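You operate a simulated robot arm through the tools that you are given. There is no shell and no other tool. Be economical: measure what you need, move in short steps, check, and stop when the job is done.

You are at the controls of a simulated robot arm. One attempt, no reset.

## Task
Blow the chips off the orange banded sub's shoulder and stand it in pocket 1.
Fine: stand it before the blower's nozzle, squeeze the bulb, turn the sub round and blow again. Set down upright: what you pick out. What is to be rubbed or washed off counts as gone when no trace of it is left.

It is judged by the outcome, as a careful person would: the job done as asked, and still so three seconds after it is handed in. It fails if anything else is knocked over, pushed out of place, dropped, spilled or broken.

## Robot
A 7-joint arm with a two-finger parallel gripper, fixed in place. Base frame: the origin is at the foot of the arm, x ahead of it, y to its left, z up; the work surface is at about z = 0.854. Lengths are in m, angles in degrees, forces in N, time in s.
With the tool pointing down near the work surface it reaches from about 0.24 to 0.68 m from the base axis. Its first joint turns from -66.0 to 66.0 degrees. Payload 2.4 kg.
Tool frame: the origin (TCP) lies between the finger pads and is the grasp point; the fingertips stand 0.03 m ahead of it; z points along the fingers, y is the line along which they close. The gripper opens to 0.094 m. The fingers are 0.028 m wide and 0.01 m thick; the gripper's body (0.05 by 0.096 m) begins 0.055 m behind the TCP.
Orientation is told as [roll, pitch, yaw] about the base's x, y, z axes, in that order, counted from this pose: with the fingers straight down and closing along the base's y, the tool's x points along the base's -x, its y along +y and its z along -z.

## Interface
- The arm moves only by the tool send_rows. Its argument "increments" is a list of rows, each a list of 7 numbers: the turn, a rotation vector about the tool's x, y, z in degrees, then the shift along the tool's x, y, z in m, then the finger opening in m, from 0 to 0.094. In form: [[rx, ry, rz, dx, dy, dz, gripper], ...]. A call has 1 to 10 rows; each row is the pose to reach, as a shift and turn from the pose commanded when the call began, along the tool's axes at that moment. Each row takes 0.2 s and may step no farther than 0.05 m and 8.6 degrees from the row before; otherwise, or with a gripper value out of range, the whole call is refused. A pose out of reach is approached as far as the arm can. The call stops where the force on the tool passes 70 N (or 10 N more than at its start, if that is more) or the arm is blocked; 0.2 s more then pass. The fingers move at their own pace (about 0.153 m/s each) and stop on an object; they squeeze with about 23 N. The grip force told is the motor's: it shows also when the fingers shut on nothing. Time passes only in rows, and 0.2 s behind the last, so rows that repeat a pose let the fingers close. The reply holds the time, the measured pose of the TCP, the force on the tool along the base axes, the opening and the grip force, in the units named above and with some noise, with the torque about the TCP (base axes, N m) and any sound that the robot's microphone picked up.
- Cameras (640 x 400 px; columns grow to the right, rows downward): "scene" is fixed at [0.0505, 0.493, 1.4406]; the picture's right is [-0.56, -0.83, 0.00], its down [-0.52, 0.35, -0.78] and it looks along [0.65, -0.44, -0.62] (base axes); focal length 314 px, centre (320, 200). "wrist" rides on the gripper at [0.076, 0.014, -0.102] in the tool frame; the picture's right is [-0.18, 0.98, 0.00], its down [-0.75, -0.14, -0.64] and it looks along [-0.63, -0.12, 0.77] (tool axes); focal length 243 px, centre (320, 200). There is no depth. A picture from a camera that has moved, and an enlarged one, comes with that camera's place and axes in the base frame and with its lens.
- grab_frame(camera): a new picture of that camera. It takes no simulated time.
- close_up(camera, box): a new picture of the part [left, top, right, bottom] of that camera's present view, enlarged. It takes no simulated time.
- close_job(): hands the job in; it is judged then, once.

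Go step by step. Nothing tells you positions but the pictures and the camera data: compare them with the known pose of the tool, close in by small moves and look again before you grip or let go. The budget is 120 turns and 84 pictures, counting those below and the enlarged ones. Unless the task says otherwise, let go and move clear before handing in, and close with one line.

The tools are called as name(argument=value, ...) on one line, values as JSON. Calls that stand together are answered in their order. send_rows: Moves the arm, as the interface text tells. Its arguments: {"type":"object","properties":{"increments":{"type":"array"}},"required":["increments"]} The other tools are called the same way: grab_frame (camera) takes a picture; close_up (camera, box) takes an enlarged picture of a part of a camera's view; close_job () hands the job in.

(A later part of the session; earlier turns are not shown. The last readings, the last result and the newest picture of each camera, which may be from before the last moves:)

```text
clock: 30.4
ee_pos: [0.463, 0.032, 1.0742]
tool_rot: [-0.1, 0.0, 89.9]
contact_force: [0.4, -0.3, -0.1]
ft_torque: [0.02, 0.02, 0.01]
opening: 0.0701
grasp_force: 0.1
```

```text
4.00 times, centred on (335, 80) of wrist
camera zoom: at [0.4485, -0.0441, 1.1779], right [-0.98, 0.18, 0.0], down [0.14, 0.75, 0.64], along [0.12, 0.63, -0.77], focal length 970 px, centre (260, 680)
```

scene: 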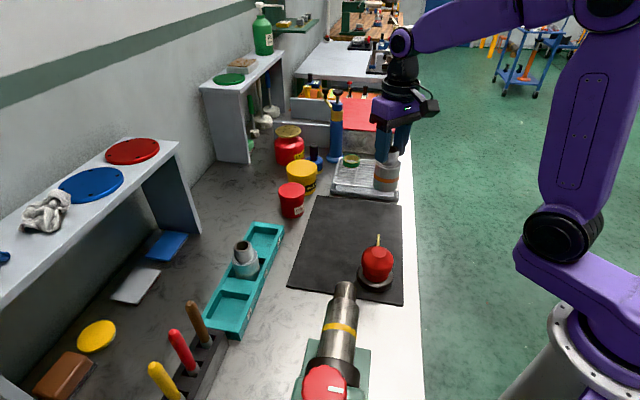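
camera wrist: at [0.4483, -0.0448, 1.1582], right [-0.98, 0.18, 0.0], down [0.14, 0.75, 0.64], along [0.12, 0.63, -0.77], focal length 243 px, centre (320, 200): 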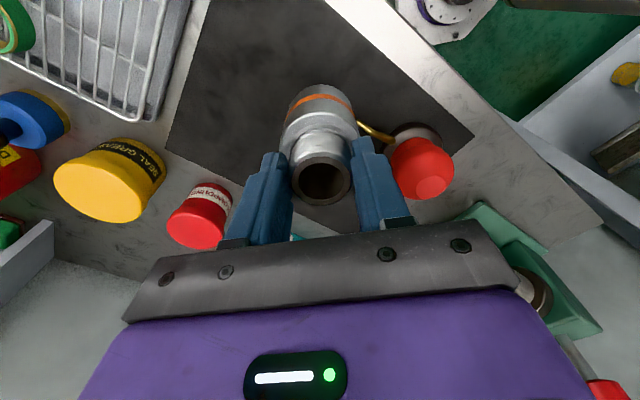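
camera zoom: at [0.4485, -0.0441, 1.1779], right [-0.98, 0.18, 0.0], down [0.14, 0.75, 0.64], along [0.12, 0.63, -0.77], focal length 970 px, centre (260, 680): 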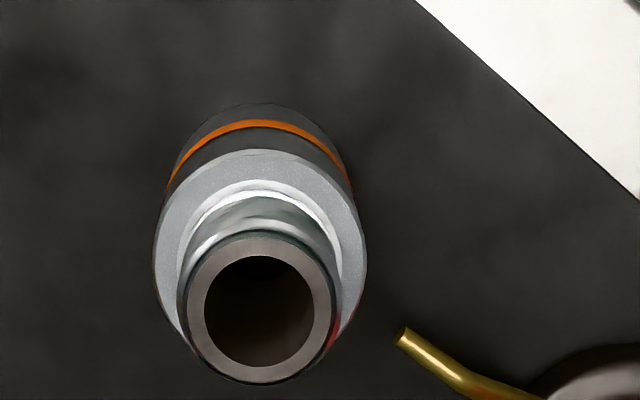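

No distinct chips are visible at this zoom on either side, only fine speckle on the shoulder. I'll go back over the bulb (yaw -45) and record a close-up just before and just after the squeeze.

send_rows(increments=[[0, 0, 8, -0.011, 0.011, 0, 0.094], [0, 0, 16, -0.022, 0.022, 0, 0.094], [0, 0, 24, -0.033, 0.033, 0, 0.094], [0, 0, 32, -0.044, 0.044, 0, 0.094], [0, 0, 40, -0.055, 0.055, 0, 0.094], [0, 0, 48, -0.066, 0.066, 0, 0.094], [0, 0, 56, -0.077, 0.077, 0, 0.094], [0, 0, 64, -0.088, 0.088, 0, 0.094], [0, 0, 72, -0.099, 0.099, 0, 0.094], [0, 0, 80, -0.106, 0.107, 0, 0.094]])

send_rows(increments=[[0, 0, 8, 0, 0, 0, 0.094], [0, 0, 16, 0, 0, 0, 0.094], [0, 0, 24, 0, 0, 0, 0.094], [0, 0, 32, 0, 0, 0, 0.094], [0, 0, 40, 0, 0, 0, 0.094], [0, 0, 48, 0, 0, 0, 0.094], [0, 0, 55, 0, 0, 0, 0.094]])

close_up(camera="wrist", box=[312, 180, 360, 220])

```text
clock: 32.6
ee_pos: [0.3569, 0.1385, 1.0748]
tool_rot: [-0.1, 0.0, 9.8]
contact_force: [0.2, 0.5, -0.5]
ft_torque: [-0.01, 0.02, 0.01]
opening: 0.0941
grasp_force: 0.0
```

```text
clock: 34.2
ee_pos: [0.3558, 0.1377, 1.0737]
tool_rot: [0.0, 0.0, -45.1]
contact_force: [-0.2, -0.4, -0.1]
ft_torque: [0.02, -0.01, -0.01]
opening: 0.0939
grasp_force: 0.0
```

```text
10.00 times, centred on (336, 200) of wrist
camera zoom: at [0.3121, 0.2016, 1.1773], right [0.83, 0.56, 0.0], down [0.43, -0.63, 0.64], along [0.36, -0.53, -0.77], focal length 2426 px, centre (160, 200)
```

zoom: 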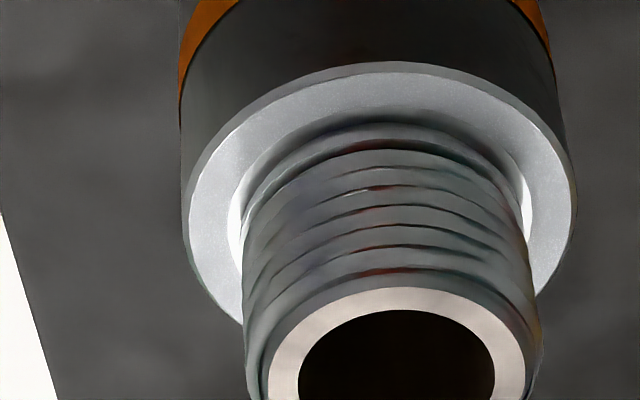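

send_rows(increments=[[0, 0, 0, 0, 0, 0.04, 0.094], [0, 0, 0, 0, 0, 0.08, 0.094], [0, 0, 0, 0, 0, 0.12, 0.094], [0, 0, 0, 0, 0, 0.153, 0.094], [0, 0, 0, 0, 0, 0.153, 0.06], [0, 0, 0, 0, 0, 0.153, 0.03], [0, 0, 0, 0, 0, 0.153, 0.0], [0, 0, 0, 0, 0, 0.153, 0.0], [0, 0, 0, 0, 0, 0.153, 0.0]])

grab_frame(camera="wrist")

```text
clock: 36.2
ee_pos: [0.356, 0.1377, 0.9201]
tool_rot: [0.0, 0.0, -45.0]
contact_force: [3.3, 2.3, -0.3]
ft_torque: [-0.05, -0.05, 0.02]
opening: 0.0678
grasp_force: 23.3
```

```text
40 pictures are left
camera wrist: at [0.3118, 0.2009, 1.0233], right [0.83, 0.56, 0.0], down [0.43, -0.63, 0.64], along [0.36, -0.53, -0.77], focal length 243 px, centre (320, 200)
```

wrist: 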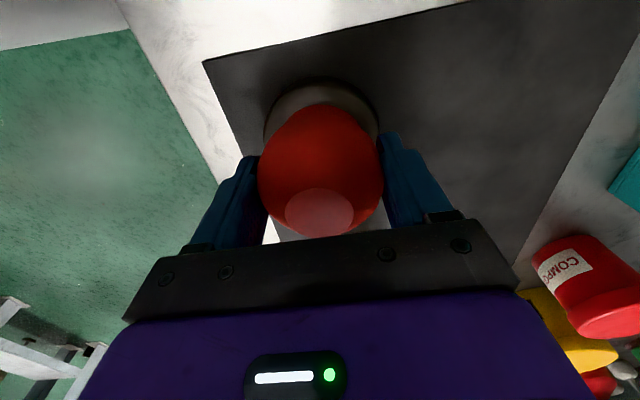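

The bulb barely yields to the side grip (0.068 m) and there's still no sound. I'll release, rise and compare the shoulder.

send_rows(increments=[[0, 0, 0, 0, 0, 0, 0.094], [0, 0, 0, 0, 0, 0, 0.094], [0, 0, 0, 0, 0, -0.05, 0.094], [0, 0, 0, 0, 0, -0.1, 0.094], [0, 0, 0, 0, 0, -0.1535, 0.094]])

close_up(camera="wrist", box=[312, 180, 360, 220])

close_up(camera="scene", box=[367, 200, 397, 225])

```text
refused: row 5 steps farther than a row can; nothing moved
```

```text
10.00 times, centred on (336, 200) of wrist
camera zoom: at [0.3118, 0.2009, 1.0233], right [0.83, 0.56, 0.0], down [0.43, -0.63, 0.64], along [0.36, -0.53, -0.77], focal length 2426 px, centre (160, 200)
```

zoom: 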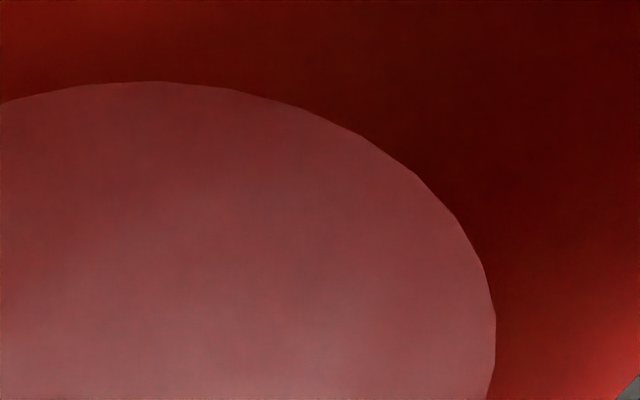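

```text
16.00 times, centred on (382, 212) of scene
camera zoom: at [0.0506, 0.493, 1.4406], right [-0.56, -0.83, 0.0], down [-0.52, 0.35, -0.78], along [0.65, -0.44, -0.62], focal length 5029 px, centre (-672, 0)
```

zoom: 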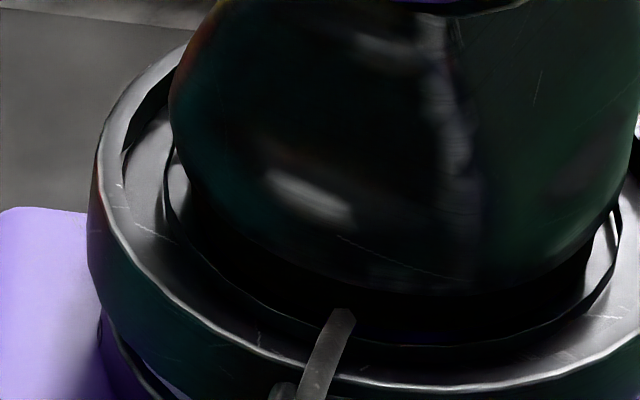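

send_rows(increments=[[0, 0, 0, 0, 0, 0, 0.094], [0, 0, 0, 0, 0, 0, 0.094], [0, 0, 0, 0, 0, -0.04, 0.094], [0, 0, 0, 0, 0, -0.08, 0.094], [0, 0, 0, 0, 0, -0.12, 0.094], [0, 0, 0, 0, 0, -0.1535, 0.094]])

close_up(camera="wrist", box=[312, 180, 360, 220])

```text
clock: 37.6
ee_pos: [0.3554, 0.1394, 1.0742]
tool_rot: [0.0, -0.1, -45.0]
contact_force: [0.0, 1.4, 0.0]
ft_torque: [-0.01, 0.02, 0.02]
opening: 0.094
grasp_force: 0.1
```

```text
10.00 times, centred on (336, 200) of wrist
camera zoom: at [0.3106, 0.2028, 1.1787], right [0.83, 0.56, 0.0], down [0.43, -0.63, 0.64], along [0.36, -0.53, -0.77], focal length 2426 px, centre (160, 200)
```

zoom: 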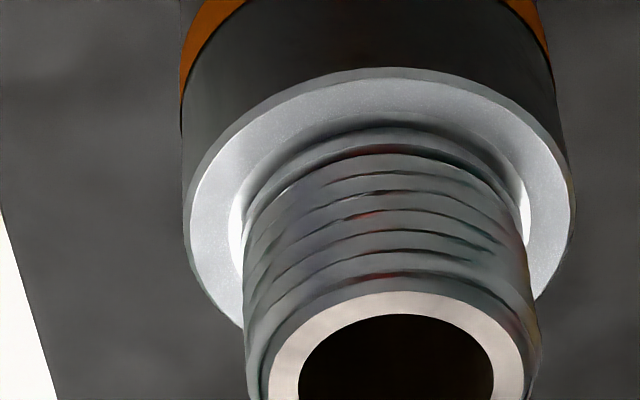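

There's no visible change and no puff sound. I'll try pressing the bulb's flat top from above with closed fingers, gently.

send_rows(increments=[[0, 0, 0, 0, 0, 0, 0.04], [0, 0, 0, 0, 0, 0, 0.0], [0, 0, 0, 0, 0, 0, 0.0], [0, 0, 0, 0, 0, 0.04, 0.0], [0, 0, 0, 0, 0, 0.08, 0.0], [0, 0, 0, 0, 0, 0.09, 0.0], [0, 0, 0, 0, 0, 0.095, 0.0]])

close_up(camera="scene", box=[330, 190, 430, 300])

```text
clock: 39.2
ee_pos: [0.3558, 0.1369, 0.9804]
tool_rot: [0.0, -0.1, -45.1]
contact_force: [1.3, 0.4, 0.5]
ft_torque: [0.04, -0.02, 0.0]
opening: 0.0
grasp_force: 22.9
```

```text
3.64 times, centred on (380, 245) of scene
camera zoom: at [0.0505, 0.493, 1.4406], right [-0.56, -0.83, 0.0], down [-0.52, 0.35, -0.78], along [0.65, -0.44, -0.62], focal length 1143 px, centre (102, 36)
```

zoom: 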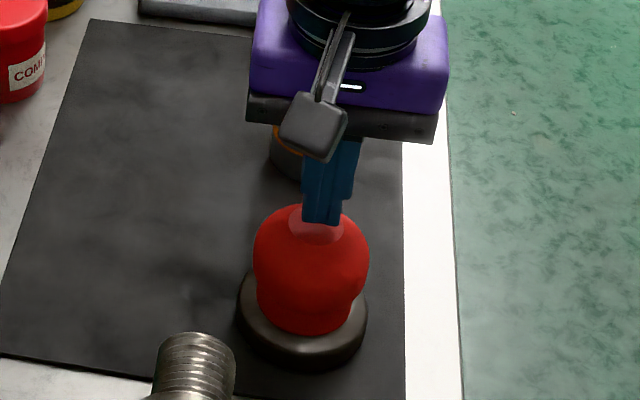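

send_rows(increments=[[0, 0, 0, 0, 0, 0.003, 0.0], [0, 0, 0, 0, 0, 0.006, 0.0], [0, 0, 0, 0, 0, 0.009, 0.0]])

```text
clock: 40.0
ee_pos: [0.3563, 0.1362, 0.9707]
tool_rot: [-0.2, 0.0, -45.0]
contact_force: [-0.5, -0.5, -0.1]
ft_torque: [0.01, -0.01, 0.03]
opening: 0.0
grasp_force: 22.9
```

send_rows(increments=[[0, 0, 0, 0, 0, 0.003, 0.0], [0, 0, 0, 0, 0, 0.006, 0.0], [0, 0, 0, 0, 0, 0.006, 0.0]])

```text
clock: 40.8
ee_pos: [0.3561, 0.1368, 0.9646]
tool_rot: [0.0, 0.1, -45.0]
contact_force: [-0.4, -1.3, 3.3]
ft_torque: [-0.04, 0.01, -0.01]
opening: 0.0001
grasp_force: 23.1
```

Contact begins at tip height ≈ 0.935. I'll press on in small steps.

send_rows(increments=[[0, 0, 0, 0, 0, 0.003, 0.0], [0, 0, 0, 0, 0, 0.005, 0.0], [0, 0, 0, 0, 0, 0.005, 0.0]])

```text
clock: 41.6
ee_pos: [0.3561, 0.1372, 0.9607]
tool_rot: [0.1, 0.0, -44.9]
contact_force: [-2.0, -1.0, 4.7]
ft_torque: [-0.06, 0.09, 0.02]
opening: 0.0
grasp_force: 22.6
```

It yields softly, so the bulb compresses downward. I'll keep pressing.

send_rows(increments=[[0, 0, 0, 0, 0, 0.005, 0.0], [0, 0, 0, 0, 0, 0.01, 0.0], [0, 0, 0, 0, 0, 0.012, 0.0]])

```text
clock: 42.1
ee_pos: [0.3556, 0.1375, 0.9574]
tool_rot: [0.2, -0.1, -45.1]
contact_force: [-14.4, -5.8, 57.2]
ft_torque: [-0.19, 1.02, 0.06]
opening: 0.0
grasp_force: 23.7
stopped in row 2: the force on the tool passed its limit at 79 N (the readings are from after the stop); the commanded pose is now the measured one
```

It bottomed out after roughly 7 mm of travel. I'll rise and check the blower and the sub.

send_rows(increments=[[0, 0, 0, 0, 0, -0.01, 0.0], [0, 0, 0, 0, 0, -0.04, 0.0], [0, 0, 0, 0, 0, -0.08, 0.0], [0, 0, 0, 0, 0, -0.116, 0.0]])

close_up(camera="scene", box=[335, 190, 415, 300])

close_up(camera="wrist", box=[280, 50, 390, 240])

```text
clock: 43.1
ee_pos: [0.357, 0.1375, 1.0702]
tool_rot: [0.1, -0.1, -45.0]
contact_force: [0.5, 0.8, -0.1]
ft_torque: [-0.02, -0.04, 0.02]
opening: 0.0
grasp_force: 22.9
```

```text
3.64 times, centred on (375, 245) of scene
camera zoom: at [0.0505, 0.493, 1.4406], right [-0.56, -0.83, 0.0], down [-0.52, 0.35, -0.78], along [0.65, -0.44, -0.62], focal length 1143 px, centre (120, 36)
```

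zoom: 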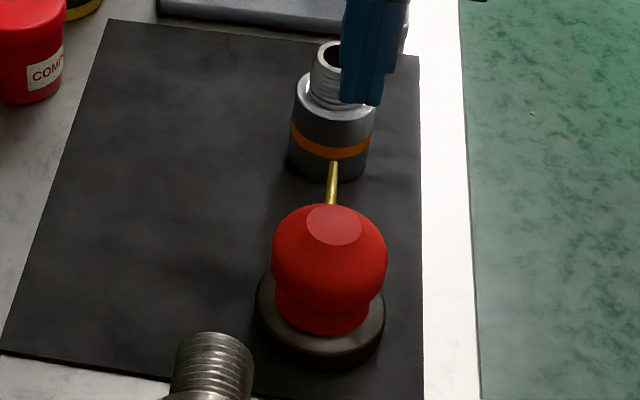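

```text
2.11 times, centred on (335, 145) of wrist
camera zoom: at [0.3123, 0.2, 1.1734], right [0.83, 0.56, 0.0], down [0.43, -0.63, 0.64], along [0.36, -0.53, -0.77], focal length 511 px, centre (288, 316)
```

zoom: 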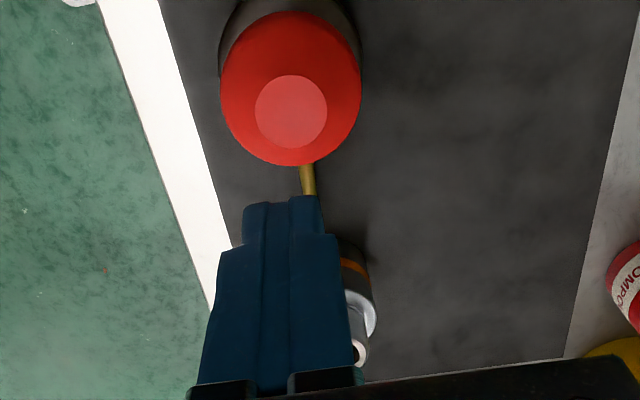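

send_rows(increments=[[0, 0, 0, 0, 0, 0, 0.05], [0, 0, 0, 0, 0, 0, 0.094], [0, 0, 0, 0, 0, 0, 0.094]])

close_up(camera="wrist", box=[324, 184, 348, 199])

close_up(camera="scene", box=[367, 200, 397, 225])

```text
clock: 44.0
ee_pos: [0.3579, 0.1377, 1.0701]
tool_rot: [0.2, -0.2, -45.0]
contact_force: [-0.1, 0.0, -0.4]
ft_torque: [-0.01, 0.0, 0.01]
opening: 0.094
grasp_force: 0.0
```

```text
16.00 times, centred on (336, 192) of wrist
camera zoom: at [0.3124, 0.2001, 1.1731], right [0.83, 0.56, 0.0], down [0.43, -0.63, 0.64], along [0.36, -0.53, -0.77], focal length 3882 px, centre (64, 336)
```

zoom: 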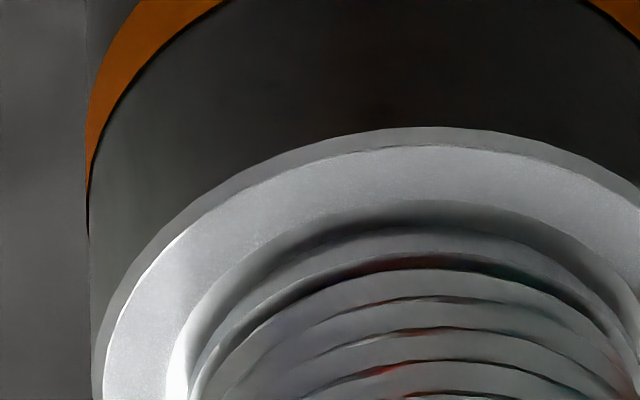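

```text
16.00 times, centred on (382, 212) of scene
camera zoom: at [0.0505, 0.493, 1.4406], right [-0.56, -0.83, 0.0], down [-0.52, 0.35, -0.78], along [0.65, -0.44, -0.62], focal length 5029 px, centre (-672, 0)
```

zoom: 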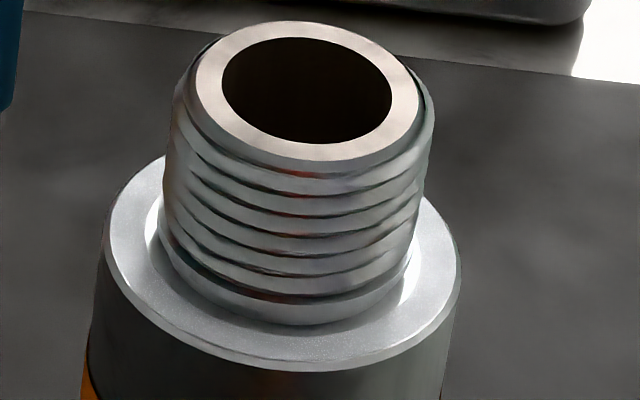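

The shoulder still looks clean apart from speckle that may be grit, so I need a much closer view. I'll hover right over the sub with open fingers, camera on the nozzle side.

send_rows(increments=[[0, 0, 0, -0.04, 0, 0, 0.094], [0, 0, 0, -0.08, 0, 0, 0.094], [0, 0, 0, -0.12, 0, 0, 0.094], [0, 0, 0, -0.15, 0, 0, 0.094], [0, 0, 0, -0.15, 0, 0.04, 0.094], [0, 0, 0, -0.15, 0, 0.075, 0.094]])

close_up(camera="wrist", box=[280, 70, 370, 170])

```text
clock: 45.4
ee_pos: [0.4633, 0.0304, 0.9952]
tool_rot: [0.2, -0.1, -45.0]
contact_force: [0.5, 0.3, -0.2]
ft_torque: [-0.01, 0.0, -0.04]
opening: 0.0942
grasp_force: 0.1
```

```text
4.00 times, centred on (325, 120) of wrist
camera zoom: at [0.4191, 0.094, 1.0986], right [0.83, 0.56, 0.0], down [0.43, -0.63, 0.64], along [0.37, -0.53, -0.77], focal length 970 px, centre (300, 520)
```

zoom: 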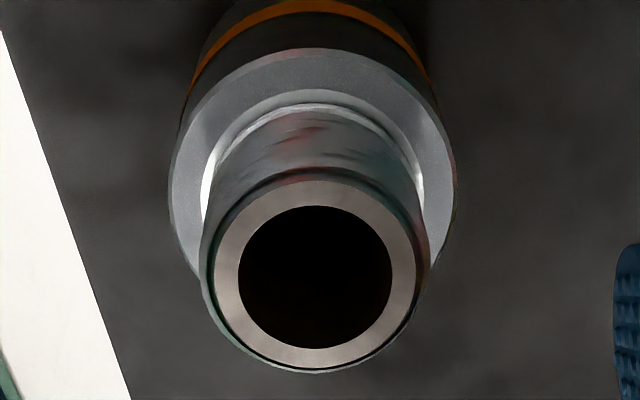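

This face looks clean. I'll turn the sub round again to inspect and blow the other face; first I rotate to -90, grip and lift.

send_rows(increments=[[0, 0, 7.5, 0, 0, 0, 0.07], [0, 0, 15, 0, 0, 0, 0.07], [0, 0, 22.5, 0, 0, 0, 0.07], [0, 0, 30, 0, 0, 0, 0.07], [0, 0, 37.5, 0, 0, 0, 0.07], [0, 0, 45, 0, 0, 0, 0.07], [0, 0, 45, 0, 0, 0.02, 0.07], [0, 0, 45, 0, 0, 0.037, 0.07]])

send_rows(increments=[[0, 0, 0, 0, 0, 0, 0.05], [0, 0, 0, 0, 0, 0, 0.03], [0, 0, 0, 0, 0, 0, 0.03], [0, 0, 0, 0, 0, -0.02, 0.03], [0, 0, 0, 0, 0, -0.06, 0.03], [0, 0, 0, 0, 0, -0.1, 0.03]])

send_rows(increments=[[0, 0, -8, 0, 0, 0, 0.03], [0, 0, -16, 0, 0, 0, 0.03], [0, 0, -24, 0, 0, 0, 0.03], [0, 0, -32, 0, 0, 0, 0.03], [0, 0, -40, 0, 0, 0, 0.03], [0, 0, -48, 0, 0, 0, 0.03], [0, 0, -56, 0, 0, 0, 0.03], [0, 0, -64, 0, 0, 0, 0.03], [0, 0, -72, 0, 0, 0, 0.03], [0, 0, -80, 0, 0, 0, 0.03]])

send_rows(increments=[[0, 0, -8, 0, 0, 0, 0.03], [0, 0, -16, 0, 0, 0, 0.03], [0, 0, -24, 0, 0, 0, 0.03], [0, 0, -32, 0, 0, 0, 0.03], [0, 0, -40, 0, 0, 0, 0.03], [0, 0, -48, 0, 0, 0, 0.03], [0, 0, -56, 0, 0, 0, 0.03], [0, 0, -64, 0, 0, 0, 0.03], [0, 0, -72, 0, 0, 0, 0.03], [0, 0, -80, 0, 0, 0, 0.03]])

send_rows(increments=[[0, 0, -7, 0, 0, 0, 0.03], [0, 0, -14, 0, 0, 0, 0.03], [0, 0, -20, 0, 0, 0, 0.03], [0, 0, -20, 0, 0, 0.03, 0.03], [0, 0, -20, 0, 0, 0.06, 0.03], [0, 0, -20, 0, 0, 0.085, 0.03], [0, 0, -20, 0, 0, 0.095, 0.03]])

close_up(camera="scene", box=[340, 150, 420, 280])

```text
clock: 47.1
ee_pos: [0.4635, 0.031, 0.9574]
tool_rot: [0.3, 0.0, -90.0]
contact_force: [0.1, -0.7, 0.2]
ft_torque: [0.0, 0.01, -0.04]
opening: 0.07
grasp_force: 0.1
```

```text
clock: 48.5
ee_pos: [0.462, 0.0326, 1.0584]
tool_rot: [0.2, 0.0, -90.0]
contact_force: [1.0, 0.5, -3.6]
ft_torque: [-0.02, -0.04, 0.02]
opening: 0.0392
grasp_force: 23.1
```

```text
clock: 50.8
ee_pos: [0.462, 0.0305, 1.0591]
tool_rot: [0.1, -0.1, -9.9]
contact_force: [0.2, 0.1, -2.3]
ft_torque: [0.01, 0.0, 0.01]
opening: 0.0392
grasp_force: 23.0
```

```text
clock: 53.0
ee_pos: [0.4634, 0.0316, 1.0585]
tool_rot: [-0.2, -0.1, 70.3]
contact_force: [-0.5, 0.6, -2.0]
ft_torque: [-0.01, 0.0, 0.01]
opening: 0.0393
grasp_force: 23.2
```

```text
clock: 54.5
ee_pos: [0.4627, 0.0303, 0.9647]
tool_rot: [-0.2, 0.0, 90.1]
contact_force: [0.1, 0.1, -2.9]
ft_torque: [0.01, -0.03, 0.0]
opening: 0.0391
grasp_force: 22.8
```

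```text
3.08 times, centred on (380, 215) of scene
camera zoom: at [0.0505, 0.493, 1.4406], right [-0.56, -0.83, 0.0], down [-0.52, 0.35, -0.78], along [0.65, -0.44, -0.62], focal length 967 px, centre (135, 154)
```

zoom: 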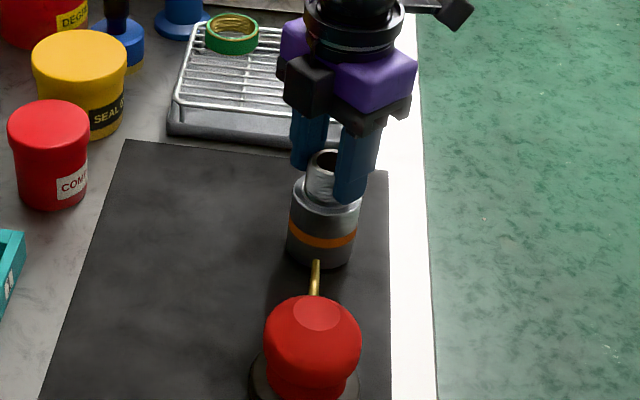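

I'll set it down, release, and hover at yaw -45 for the identical close view.

send_rows(increments=[[0, 0, 0, 0, 0, 0.004, 0.03], [0, 0, 0, 0, 0, 0.007, 0.03], [0, 0, 0, 0, 0, 0.009, 0.03], [0, 0, 0, 0, 0, 0.009, 0.03]])

send_rows(increments=[[0, 0, 0, 0, 0, -0.001, 0.05], [0, 0, 0, 0, 0, -0.001, 0.064], [0, 0, 0, 0, 0, -0.001, 0.064], [0, 0, 0, 0, 0, -0.02, 0.064], [0, 0, 0, 0, 0, -0.04, 0.094]])

send_rows(increments=[[0, 0, 8, 0, 0, 0, 0.094], [0, 0, 16, 0, 0, 0, 0.094], [0, 0, 24, 0, 0, 0, 0.094], [0, 0, 32, 0, 0, 0, 0.094], [0, 0, 40, 0, 0, 0, 0.094], [0, 0, 48, 0, 0, 0, 0.094], [0, 0, 56, 0, 0, 0, 0.094], [0, 0, 64, 0, 0, 0, 0.094], [0, 0, 72, 0, 0, 0, 0.094], [0, 0, 80, 0, 0, 0, 0.094]])

send_rows(increments=[[0, 0, 8, 0, 0, 0, 0.094], [0, 0, 16, 0, 0, 0, 0.094], [0, 0, 24, 0, 0, 0, 0.094], [0, 0, 32, 0, 0, 0, 0.094], [0, 0, 40, 0, 0, 0, 0.094], [0, 0, 48, 0, 0, 0, 0.094], [0, 0, 55, 0, 0, 0, 0.094]])

close_up(camera="wrist", box=[280, 70, 370, 170])

```text
clock: 55.5
ee_pos: [0.4629, 0.0303, 0.9553]
tool_rot: [-0.2, 0.0, 90.0]
contact_force: [0.9, -3.0, 14.2]
ft_torque: [-0.13, 0.23, 0.0]
opening: 0.0395
grasp_force: 22.4
```

```text
clock: 56.8
ee_pos: [0.462, 0.0324, 0.9952]
tool_rot: [-0.2, 0.0, 90.0]
contact_force: [0.3, 0.4, -0.3]
ft_torque: [0.02, -0.02, -0.02]
opening: 0.0939
grasp_force: 0.1
```

```text
clock: 59.0
ee_pos: [0.462, 0.0312, 0.9954]
tool_rot: [0.0, -0.2, 9.8]
contact_force: [0.3, 0.6, 0.2]
ft_torque: [-0.04, 0.01, 0.01]
opening: 0.0942
grasp_force: 0.1
```

```text
clock: 60.5
ee_pos: [0.4628, 0.0316, 0.9952]
tool_rot: [0.2, -0.1, -45.2]
contact_force: [0.3, -0.4, 0.6]
ft_torque: [0.02, 0.01, 0.0]
opening: 0.0937
grasp_force: 0.0
```

```text
4.00 times, centred on (325, 120) of wrist
camera zoom: at [0.4191, 0.0948, 1.0979], right [0.83, 0.56, 0.0], down [0.43, -0.63, 0.64], along [0.36, -0.53, -0.77], focal length 970 px, centre (300, 520)
```

zoom: 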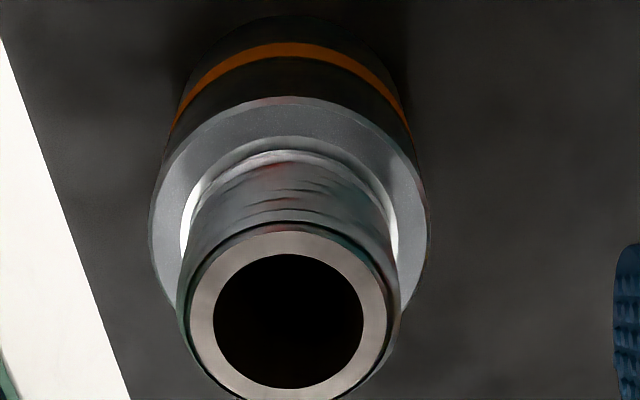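

Face A also looks clean in this view. I'll take a tight baseline of its shoulder, then press the bulb again (the soft top plunger looks like the real squeeze) and compare.

close_up(camera="wrist", box=[300, 90, 336, 112])

send_rows(increments=[[0, 0, 0, 0, 0, -0.03, 0.05], [0, 0, 0, 0.04, 0, -0.03, 0.0], [0, 0, 0, 0.08, 0, -0.03, 0.0], [0, 0, 0, 0.12, 0, -0.03, 0.0], [0, 0, 0, 0.15, 0, -0.03, 0.0], [0, 0, 0, 0.15, 0, 0.0, 0.0], [0, 0, 0, 0.15, 0, 0.022, 0.0]])

```text
16.00 times, centred on (318, 101) of wrist
camera zoom: at [0.4191, 0.0948, 1.0979], right [0.83, 0.56, 0.0], down [0.43, -0.63, 0.64], along [0.36, -0.53, -0.77], focal length 3882 px, centre (352, 1784)
```

zoom: 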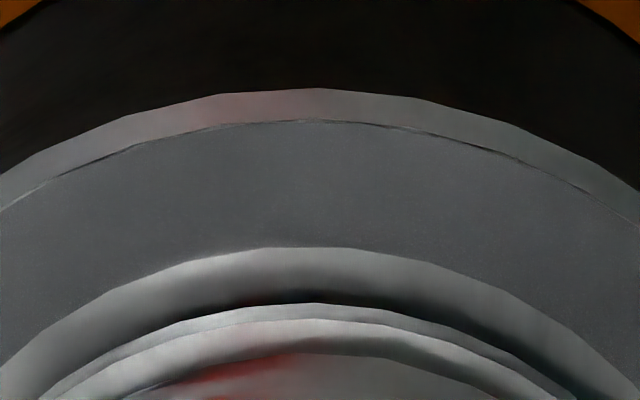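

```text
clock: 62.1
ee_pos: [0.3576, 0.1378, 0.9712]
tool_rot: [0.1, -0.1, -44.9]
contact_force: [-1.6, 0.9, 0.6]
ft_torque: [0.01, 0.01, 0.0]
opening: 0.0001
grasp_force: 23.1
```

The shoulder carries a matte, speckled annulus with a crisp edge, which may be the chip layer. Now I press the bulb.

send_rows(increments=[[0, 0, 0, 0, 0, 0.006, 0.0], [0, 0, 0, 0, 0, 0.012, 0.0], [0, 0, 0, 0, 0, 0.014, 0.0]])

close_up(camera="scene", box=[335, 190, 415, 300])

```text
clock: 63.0
ee_pos: [0.358, 0.138, 0.9589]
tool_rot: [0.3, -0.3, -45.0]
contact_force: [-0.6, 3.4, 22.7]
ft_torque: [0.13, 0.02, -0.01]
opening: 0.0001
grasp_force: 22.5
```

```text
3.64 times, centred on (375, 245) of scene
camera zoom: at [0.0502, 0.493, 1.4406], right [-0.56, -0.83, 0.0], down [-0.52, 0.35, -0.78], along [0.65, -0.44, -0.62], focal length 1143 px, centre (120, 36)
```

zoom: 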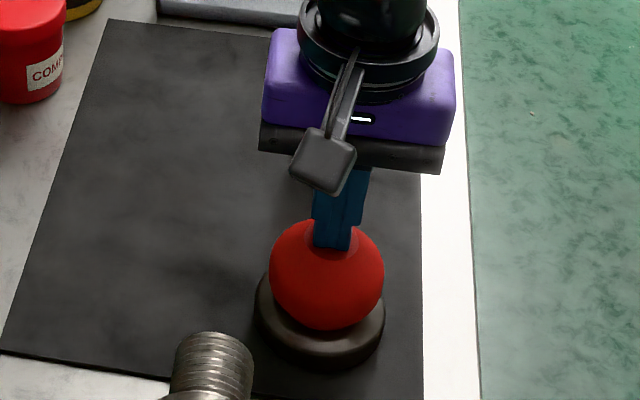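

The bulb visibly sank, so pressing from above is the working squeeze. I'll release and compare the shoulder from the same hover pose.

send_rows(increments=[[0, 0, 0, 0, 0, -0.02, 0.0], [0, 0, 0, 0, 0, -0.06, 0.0], [0, 0, 0, -0.04, 0, -0.066, 0.05], [0, 0, 0, -0.08, 0, -0.066, 0.094], [0, 0, 0, -0.12, 0, -0.066, 0.094], [0, 0, 0, -0.15, 0, -0.066, 0.094], [0, 0, 0, -0.15, 0, -0.036, 0.094]])

close_up(camera="wrist", box=[300, 90, 336, 112])

close_up(camera="wrist", box=[280, 70, 370, 170])

```text
clock: 64.5
ee_pos: [0.4624, 0.0317, 0.995]
tool_rot: [0.3, -0.1, -44.9]
contact_force: [-0.3, 0.5, -0.1]
ft_torque: [0.01, 0.02, 0.0]
opening: 0.0939
grasp_force: 0.0
```

```text
16.00 times, centred on (318, 101) of wrist
camera zoom: at [0.4191, 0.0948, 1.098], right [0.83, 0.56, 0.0], down [0.43, -0.63, 0.64], along [0.37, -0.53, -0.77], focal length 3882 px, centre (352, 1784)
```

zoom: 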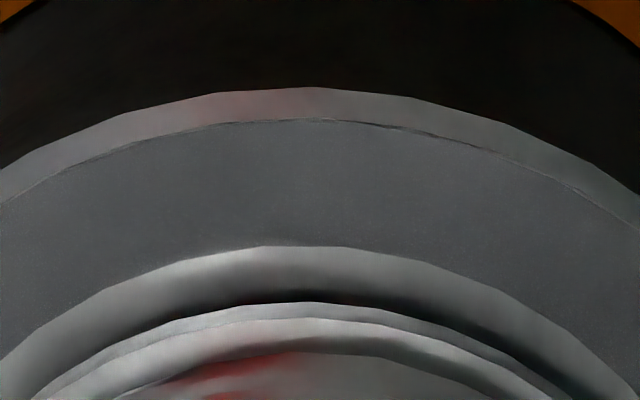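

```text
4.00 times, centred on (325, 120) of wrist
camera zoom: at [0.4191, 0.0948, 1.098], right [0.83, 0.56, 0.0], down [0.43, -0.63, 0.64], along [0.37, -0.53, -0.77], focal length 970 px, centre (300, 520)
```

zoom: 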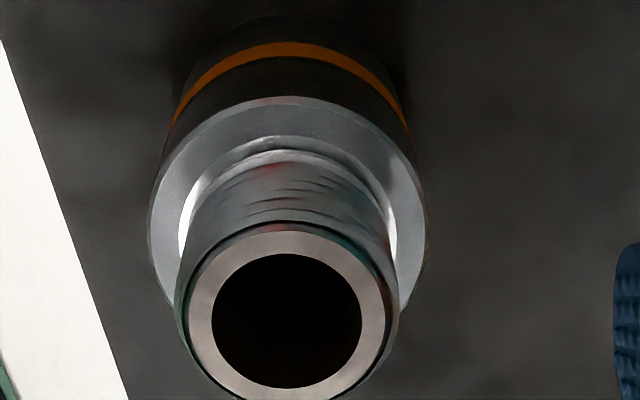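

Nothing has changed on that annulus. I need the nozzle's exact height and slope relative to the shoulder, so I'll zoom on it from both cameras and also look at the white sub's shoulder for reference.

close_up(camera="scene", box=[360, 215, 396, 245])

close_up(camera="wrist", box=[290, 0, 360, 70])

close_up(camera="scene", box=[230, 240, 260, 270])

```text
13.33 times, centred on (378, 230) of scene
camera zoom: at [0.0505, 0.493, 1.4406], right [-0.56, -0.83, 0.0], down [-0.52, 0.35, -0.78], along [0.65, -0.44, -0.62], focal length 4191 px, centre (-453, -200)
```

zoom: 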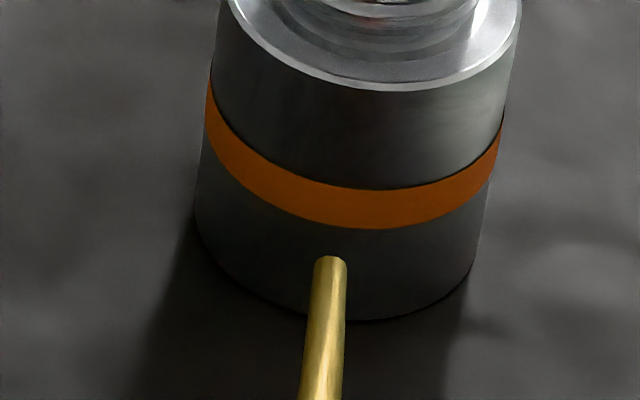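

```text
5.71 times, centred on (325, 35) of wrist
camera zoom: at [0.4191, 0.0948, 1.098], right [0.83, 0.56, 0.0], down [0.43, -0.63, 0.64], along [0.37, -0.53, -0.77], focal length 1386 px, centre (291, 1143)
```

zoom: 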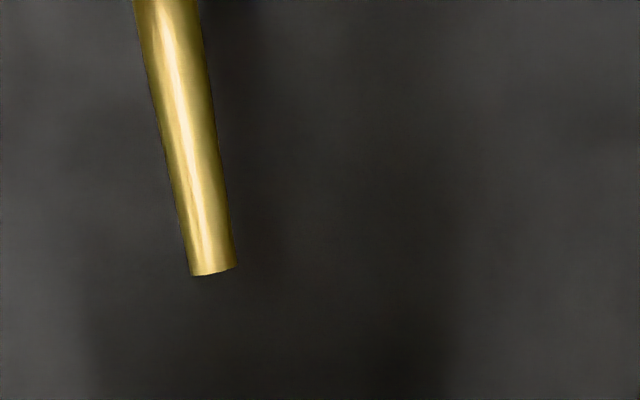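

```text
13.33 times, centred on (245, 255) of scene
camera zoom: at [0.0505, 0.493, 1.4406], right [-0.56, -0.83, 0.0], down [-0.52, 0.35, -0.78], along [0.65, -0.44, -0.62], focal length 4191 px, centre (1320, -533)
```

zoom: 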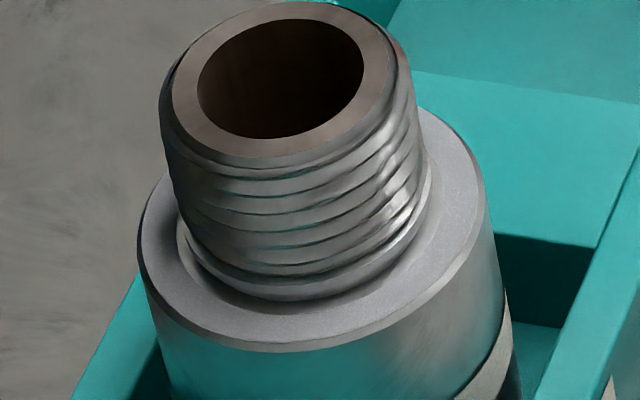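

The white sub's shoulder looks the same, so that annulus is just the machined face. Measured again, the shoulder is at z ≈ 0.914 and the nozzle at about 0.897, so from 25 mm away the jet hits the body. I'll move the sub about 35 mm farther out so the jet spread reaches the shoulder, gripping it here at yaw -45.

send_rows(increments=[[0, 0, 0, -0.0032, -0.0032, 0, 0.07], [0, 0, 0, -0.0032, -0.0032, 0.02, 0.07], [0, 0, 0, -0.0032, -0.0032, 0.037, 0.07], [0, 0, 0, -0.0032, -0.0032, 0.037, 0.04], [0, 0, 0, -0.0032, -0.0032, 0.037, 0.03], [0, 0, 0, -0.0032, -0.0032, 0.037, 0.03], [0, 0, 0, -0.0032, -0.0032, 0.015, 0.03], [0, 0, 0, -0.0414, -0.0012, 0.01, 0.03], [0, 0, 0, -0.0414, -0.0012, 0.026, 0.03], [0, 0, 0, -0.0414, -0.0012, 0.034, 0.03]])

send_rows(increments=[[0, 0, 0, 0, 0, 0.003, 0.03], [0, 0, 0, 0, 0, 0.005, 0.03], [0, 0, 0, 0, 0, 0.005, 0.03]])

```text
clock: 66.8
ee_pos: [0.4928, 0.0016, 0.9597]
tool_rot: [0.2, -0.1, -45.0]
contact_force: [-0.1, 0.2, -3.1]
ft_torque: [0.03, 0.0, 0.02]
opening: 0.0393
grasp_force: 23.4
```

```text
clock: 67.5
ee_pos: [0.4921, 0.0025, 0.9577]
tool_rot: [0.2, -0.2, -45.1]
contact_force: [-0.6, 1.6, 14.8]
ft_torque: [-0.15, 0.18, 0.02]
opening: 0.0393
grasp_force: 23.2
```

I'll release, return over the bulb, and press it.

send_rows(increments=[[0, 0, 0, 0, 0, -0.001, 0.05], [0, 0, 0, 0, 0, -0.001, 0.064], [0, 0, 0, 0, 0, -0.001, 0.064], [0, 0, 0, 0, 0, -0.03, 0.064], [0, 0, 0, 0, 0, -0.07, 0.064], [0, 0, 0, 0.045, 0, -0.07, 0.04], [0, 0, 0, 0.09, 0, -0.07, 0.0], [0, 0, 0, 0.135, 0, -0.07, 0.0], [0, 0, 0, 0.18, 0, -0.07, 0.0], [0, 0, 0, 0.191, 0, -0.03, 0.0]])

close_up(camera="scene", box=[345, 180, 405, 270])

```text
clock: 69.8
ee_pos: [0.3571, 0.1375, 0.9867]
tool_rot: [0.1, -0.2, -45.0]
contact_force: [0.5, 0.8, -0.9]
ft_torque: [0.01, -0.01, -0.01]
opening: 0.0001
grasp_force: 23.2
```

```text
4.44 times, centred on (375, 225) of scene
camera zoom: at [0.0505, 0.493, 1.4406], right [-0.56, -0.83, 0.0], down [-0.52, 0.35, -0.78], along [0.65, -0.44, -0.62], focal length 1397 px, centre (76, 89)
```

zoom: 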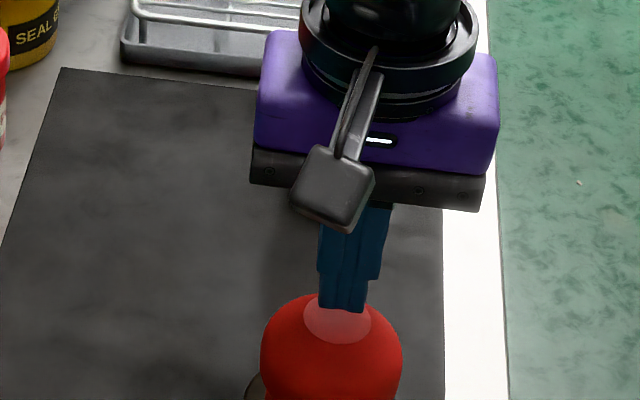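

send_rows(increments=[[0, 0, 0, 0, 0, 0.018, 0.0], [0, 0, 0, 0, 0, 0.029, 0.0], [0, 0, 0, 0, 0, 0.029, 0.0], [0, 0, 0, 0, 0, 0.01, 0.0], [0, 0, 0, 0, 0, 0.01, 0.0], [0, 0, 0, 0, 0, 0.029, 0.0], [0, 0, 0, 0, 0, 0.029, 0.0]])

```text
clock: 71.3
ee_pos: [0.3583, 0.1369, 0.958]
tool_rot: [0.3, -0.2, -45.1]
contact_force: [-2.6, -6.4, 41.9]
ft_torque: [-0.2, 0.14, 0.05]
opening: 0.0001
grasp_force: 22.8
```

I'll rise, go over to the sub, and take a close look at the shoulder again.

send_rows(increments=[[0, 0, 0, 0, 0, -0.02, 0.0], [0, 0, 0, 0, 0, -0.06, 0.0], [0, 0, 0, -0.045, 0, -0.075, 0.04], [0, 0, 0, -0.09, 0, -0.075, 0.094], [0, 0, 0, -0.135, 0, -0.075, 0.094], [0, 0, 0, -0.18, 0, -0.075, 0.094], [0, 0, 0, -0.191, 0, -0.04, 0.094]])

close_up(camera="wrist", box=[280, 70, 370, 170])

```text
clock: 73.0
ee_pos: [0.4914, 0.0003, 0.9949]
tool_rot: [0.1, -0.1, -45.1]
contact_force: [-0.1, 0.0, -0.2]
ft_torque: [0.0, 0.0, -0.06]
opening: 0.0941
grasp_force: 0.0
```

```text
4.00 times, centred on (325, 120) of wrist
camera zoom: at [0.4474, 0.0643, 1.098], right [0.83, 0.56, 0.0], down [0.43, -0.63, 0.64], along [0.36, -0.53, -0.77], focal length 970 px, centre (300, 520)
```

zoom: 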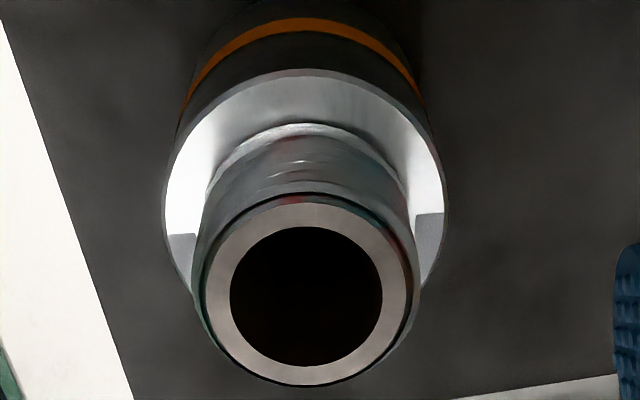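

Now it's plain: the near half of the shoulder turned to bright clean metal, while the back half is still grey with chips. I'll turn the sub 180° at this same spot: rotate to -90, grip, lift, turn.

send_rows(increments=[[0, 0, 7.5, 0, 0, 0, 0.07], [0, 0, 15, 0, 0, 0, 0.07], [0, 0, 22.5, 0, 0, 0, 0.07], [0, 0, 30, 0, 0, 0, 0.07], [0, 0, 37.5, 0, 0, 0, 0.07], [0, 0, 45, 0, 0, 0, 0.07], [0, 0, 45, 0, 0, 0.02, 0.07], [0, 0, 45, 0, 0, 0.036, 0.07]])

send_rows(increments=[[0, 0, 0, 0, 0, 0, 0.05], [0, 0, 0, 0, 0, 0, 0.03], [0, 0, 0, 0, 0, 0, 0.03], [0, 0, 0, 0, 0, -0.02, 0.03], [0, 0, 0, 0, 0, -0.06, 0.03], [0, 0, 0, 0, 0, -0.1, 0.03]])

send_rows(increments=[[0, 0, -8, 0, 0, 0, 0.03], [0, 0, -16, 0, 0, 0, 0.03], [0, 0, -24, 0, 0, 0, 0.03], [0, 0, -32, 0, 0, 0, 0.03], [0, 0, -40, 0, 0, 0, 0.03], [0, 0, -48, 0, 0, 0, 0.03], [0, 0, -56, 0, 0, 0, 0.03], [0, 0, -64, 0, 0, 0, 0.03], [0, 0, -72, 0, 0, 0, 0.03], [0, 0, -80, 0, 0, 0, 0.03]])

send_rows(increments=[[0, 0, -8, 0, 0, 0, 0.03], [0, 0, -16, 0, 0, 0, 0.03], [0, 0, -24, 0, 0, 0, 0.03], [0, 0, -32, 0, 0, 0, 0.03], [0, 0, -40, 0, 0, 0, 0.03], [0, 0, -48, 0, 0, 0, 0.03], [0, 0, -56, 0, 0, 0, 0.03], [0, 0, -64, 0, 0, 0, 0.03], [0, 0, -72, 0, 0, 0, 0.03], [0, 0, -80, 0, 0, 0, 0.03]])

send_rows(increments=[[0, 0, -7, 0, 0, 0, 0.03], [0, 0, -14, 0, 0, 0, 0.03], [0, 0, -20, 0, 0, 0, 0.03], [0, 0, -20, 0, 0, 0.03, 0.03], [0, 0, -20, 0, 0, 0.06, 0.03], [0, 0, -20, 0, 0, 0.085, 0.03], [0, 0, -20, 0, 0, 0.096, 0.03]])

close_up(camera="scene", box=[340, 150, 420, 280])

```text
clock: 74.8
ee_pos: [0.4921, 0.0003, 0.9611]
tool_rot: [0.2, 0.0, -90.1]
contact_force: [0.0, 0.3, -0.8]
ft_torque: [-0.01, 0.0, 0.03]
opening: 0.0704
grasp_force: 0.1
```

```text
clock: 76.2
ee_pos: [0.4908, 0.0017, 1.0621]
tool_rot: [0.2, 0.0, -90.0]
contact_force: [0.1, 0.6, -1.8]
ft_torque: [0.02, 0.02, -0.01]
opening: 0.0393
grasp_force: 22.7
```

```text
clock: 78.3
ee_pos: [0.4914, 0.001, 1.0607]
tool_rot: [0.1, -0.1, -9.8]
contact_force: [0.7, -0.6, -3.1]
ft_torque: [0.0, 0.02, 0.04]
opening: 0.0392
grasp_force: 23.0
```

```text
clock: 80.5
ee_pos: [0.4904, 0.0012, 1.0602]
tool_rot: [-0.1, -0.1, 70.2]
contact_force: [0.1, 0.4, -2.8]
ft_torque: [0.01, -0.01, 0.01]
opening: 0.0393
grasp_force: 22.6
```

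```text
clock: 82.2
ee_pos: [0.4929, 0.0029, 0.9635]
tool_rot: [-0.2, -0.1, 89.9]
contact_force: [-0.7, -0.7, -3.2]
ft_torque: [-0.01, -0.03, 0.02]
opening: 0.0391
grasp_force: 22.8
```

```text
3.08 times, centred on (380, 215) of scene
camera zoom: at [0.0505, 0.493, 1.4406], right [-0.56, -0.83, 0.0], down [-0.52, 0.35, -0.78], along [0.65, -0.44, -0.62], focal length 967 px, centre (135, 154)
```

zoom: 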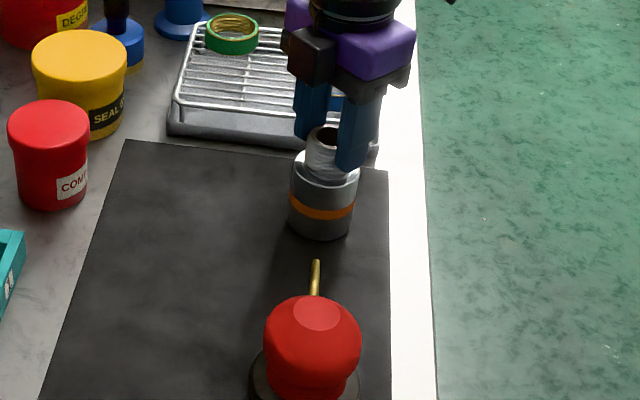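

I'll lower it to contact, release, and swing back over the bulb.

send_rows(increments=[[0, 0, 0, 0, 0, 0.003, 0.03], [0, 0, 0, 0, 0, 0.005, 0.03], [0, 0, 0, 0, 0, 0.005, 0.03]])

```text
clock: 83.0
ee_pos: [0.4927, 0.0028, 0.9607]
tool_rot: [-0.3, 0.1, 90.1]
contact_force: [-0.3, -3.8, 14.4]
ft_torque: [-0.08, 0.2, -0.04]
opening: 0.0394
grasp_force: 23.2
```

send_rows(increments=[[0, 0, 0, 0, 0, -0.001, 0.05], [0, 0, 0, 0, 0, -0.001, 0.064], [0, 0, 0, 0, 0, -0.001, 0.064], [0, 0, 0, 0, 0, -0.03, 0.064], [0, 0, 0, 0, 0, -0.075, 0.064]])

send_rows(increments=[[0, 0, 8, -0.013, 0.013, 0, 0.06], [0, 0, 16, -0.027, 0.027, 0, 0.03], [0, 0, 24, -0.04, 0.04, 0, 0.0], [0, 0, 32, -0.054, 0.054, 0, 0.0], [0, 0, 40, -0.067, 0.067, 0, 0.0], [0, 0, 48, -0.081, 0.081, 0, 0.0], [0, 0, 56, -0.094, 0.094, 0, 0.0], [0, 0, 64, -0.108, 0.108, 0, 0.0], [0, 0, 72, -0.121, 0.121, 0, 0.0], [0, 0, 80, -0.135, 0.135, 0, 0.0]])

send_rows(increments=[[0, 0, 8, 0, 0, 0, 0.0], [0, 0, 16, 0, 0, 0, 0.0], [0, 0, 24, 0, 0, 0, 0.0], [0, 0, 32, 0, 0, 0, 0.0], [0, 0, 40, 0, 0, 0, 0.0], [0, 0, 48, 0, 0, 0, 0.0], [0, 0, 55, 0, 0, 0.02, 0.0], [0, 0, 55, 0, 0, 0.045, 0.0]])

```text
clock: 84.2
ee_pos: [0.4874, 0.0001, 1.0335]
tool_rot: [0.0, -0.1, 90.0]
contact_force: [0.0, 0.0, 0.3]
ft_torque: [-0.01, -0.04, -0.02]
opening: 0.0641
grasp_force: 0.0
```

```text
clock: 86.3
ee_pos: [0.3551, 0.136, 1.035]
tool_rot: [-0.1, -0.2, 9.9]
contact_force: [-0.6, -0.3, 0.0]
ft_torque: [0.01, -0.04, -0.01]
opening: 0.0001
grasp_force: 22.4
```

```text
clock: 88.2
ee_pos: [0.3569, 0.1368, 0.991]
tool_rot: [0.2, -0.1, -45.1]
contact_force: [-0.2, 0.1, 0.6]
ft_torque: [0.01, -0.01, -0.01]
opening: 0.0001
grasp_force: 22.8
```

Pressing the bulb twice.

send_rows(increments=[[0, 0, 0, 0, 0, 0.02, 0.0], [0, 0, 0, 0, 0, 0.033, 0.0], [0, 0, 0, 0, 0, 0.033, 0.0], [0, 0, 0, 0, 0, 0.014, 0.0], [0, 0, 0, 0, 0, 0.014, 0.0], [0, 0, 0, 0, 0, 0.033, 0.0], [0, 0, 0, 0, 0, 0.033, 0.0]])

send_rows(increments=[[0, 0, 0, 0, 0, -0.02, 0.0], [0, 0, 0, 0, 0, -0.06, 0.0], [0, 0, 0, -0.045, 0, -0.075, 0.04], [0, 0, 0, -0.09, 0, -0.075, 0.094], [0, 0, 0, -0.135, 0, -0.075, 0.094], [0, 0, 0, -0.18, 0, -0.075, 0.094], [0, 0, 0, -0.191, 0, -0.04, 0.094]])

close_up(camera="wrist", box=[280, 70, 370, 170])

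close_up(camera="scene", box=[345, 170, 425, 300])

```text
clock: 89.8
ee_pos: [0.357, 0.1368, 0.9563]
tool_rot: [0.3, -0.2, -45.1]
contact_force: [-6.6, 1.3, 42.8]
ft_torque: [0.08, 0.32, 0.03]
opening: 0.0
grasp_force: 23.0
```

```text
clock: 91.3
ee_pos: [0.4927, -0.0002, 0.9966]
tool_rot: [0.0, -0.2, -45.0]
contact_force: [-0.8, -0.2, -1.0]
ft_torque: [0.02, -0.01, 0.02]
opening: 0.0939
grasp_force: 0.0
```

```text
4.00 times, centred on (325, 120) of wrist
camera zoom: at [0.4484, 0.0631, 1.0993], right [0.83, 0.56, 0.0], down [0.43, -0.63, 0.64], along [0.36, -0.53, -0.77], focal length 970 px, centre (300, 520)
```

zoom: 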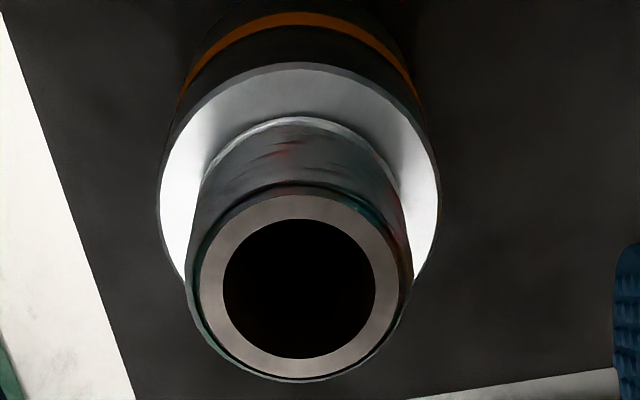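

```text
3.08 times, centred on (385, 235) of scene
camera zoom: at [0.0505, 0.493, 1.4406], right [-0.56, -0.83, 0.0], down [-0.52, 0.35, -0.78], along [0.65, -0.44, -0.62], focal length 967 px, centre (120, 92)
```

zoom: 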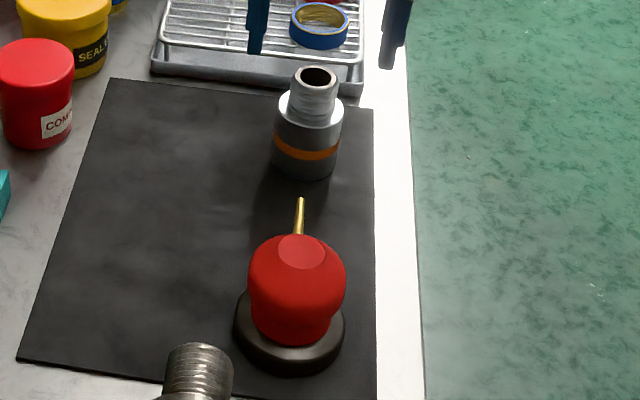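

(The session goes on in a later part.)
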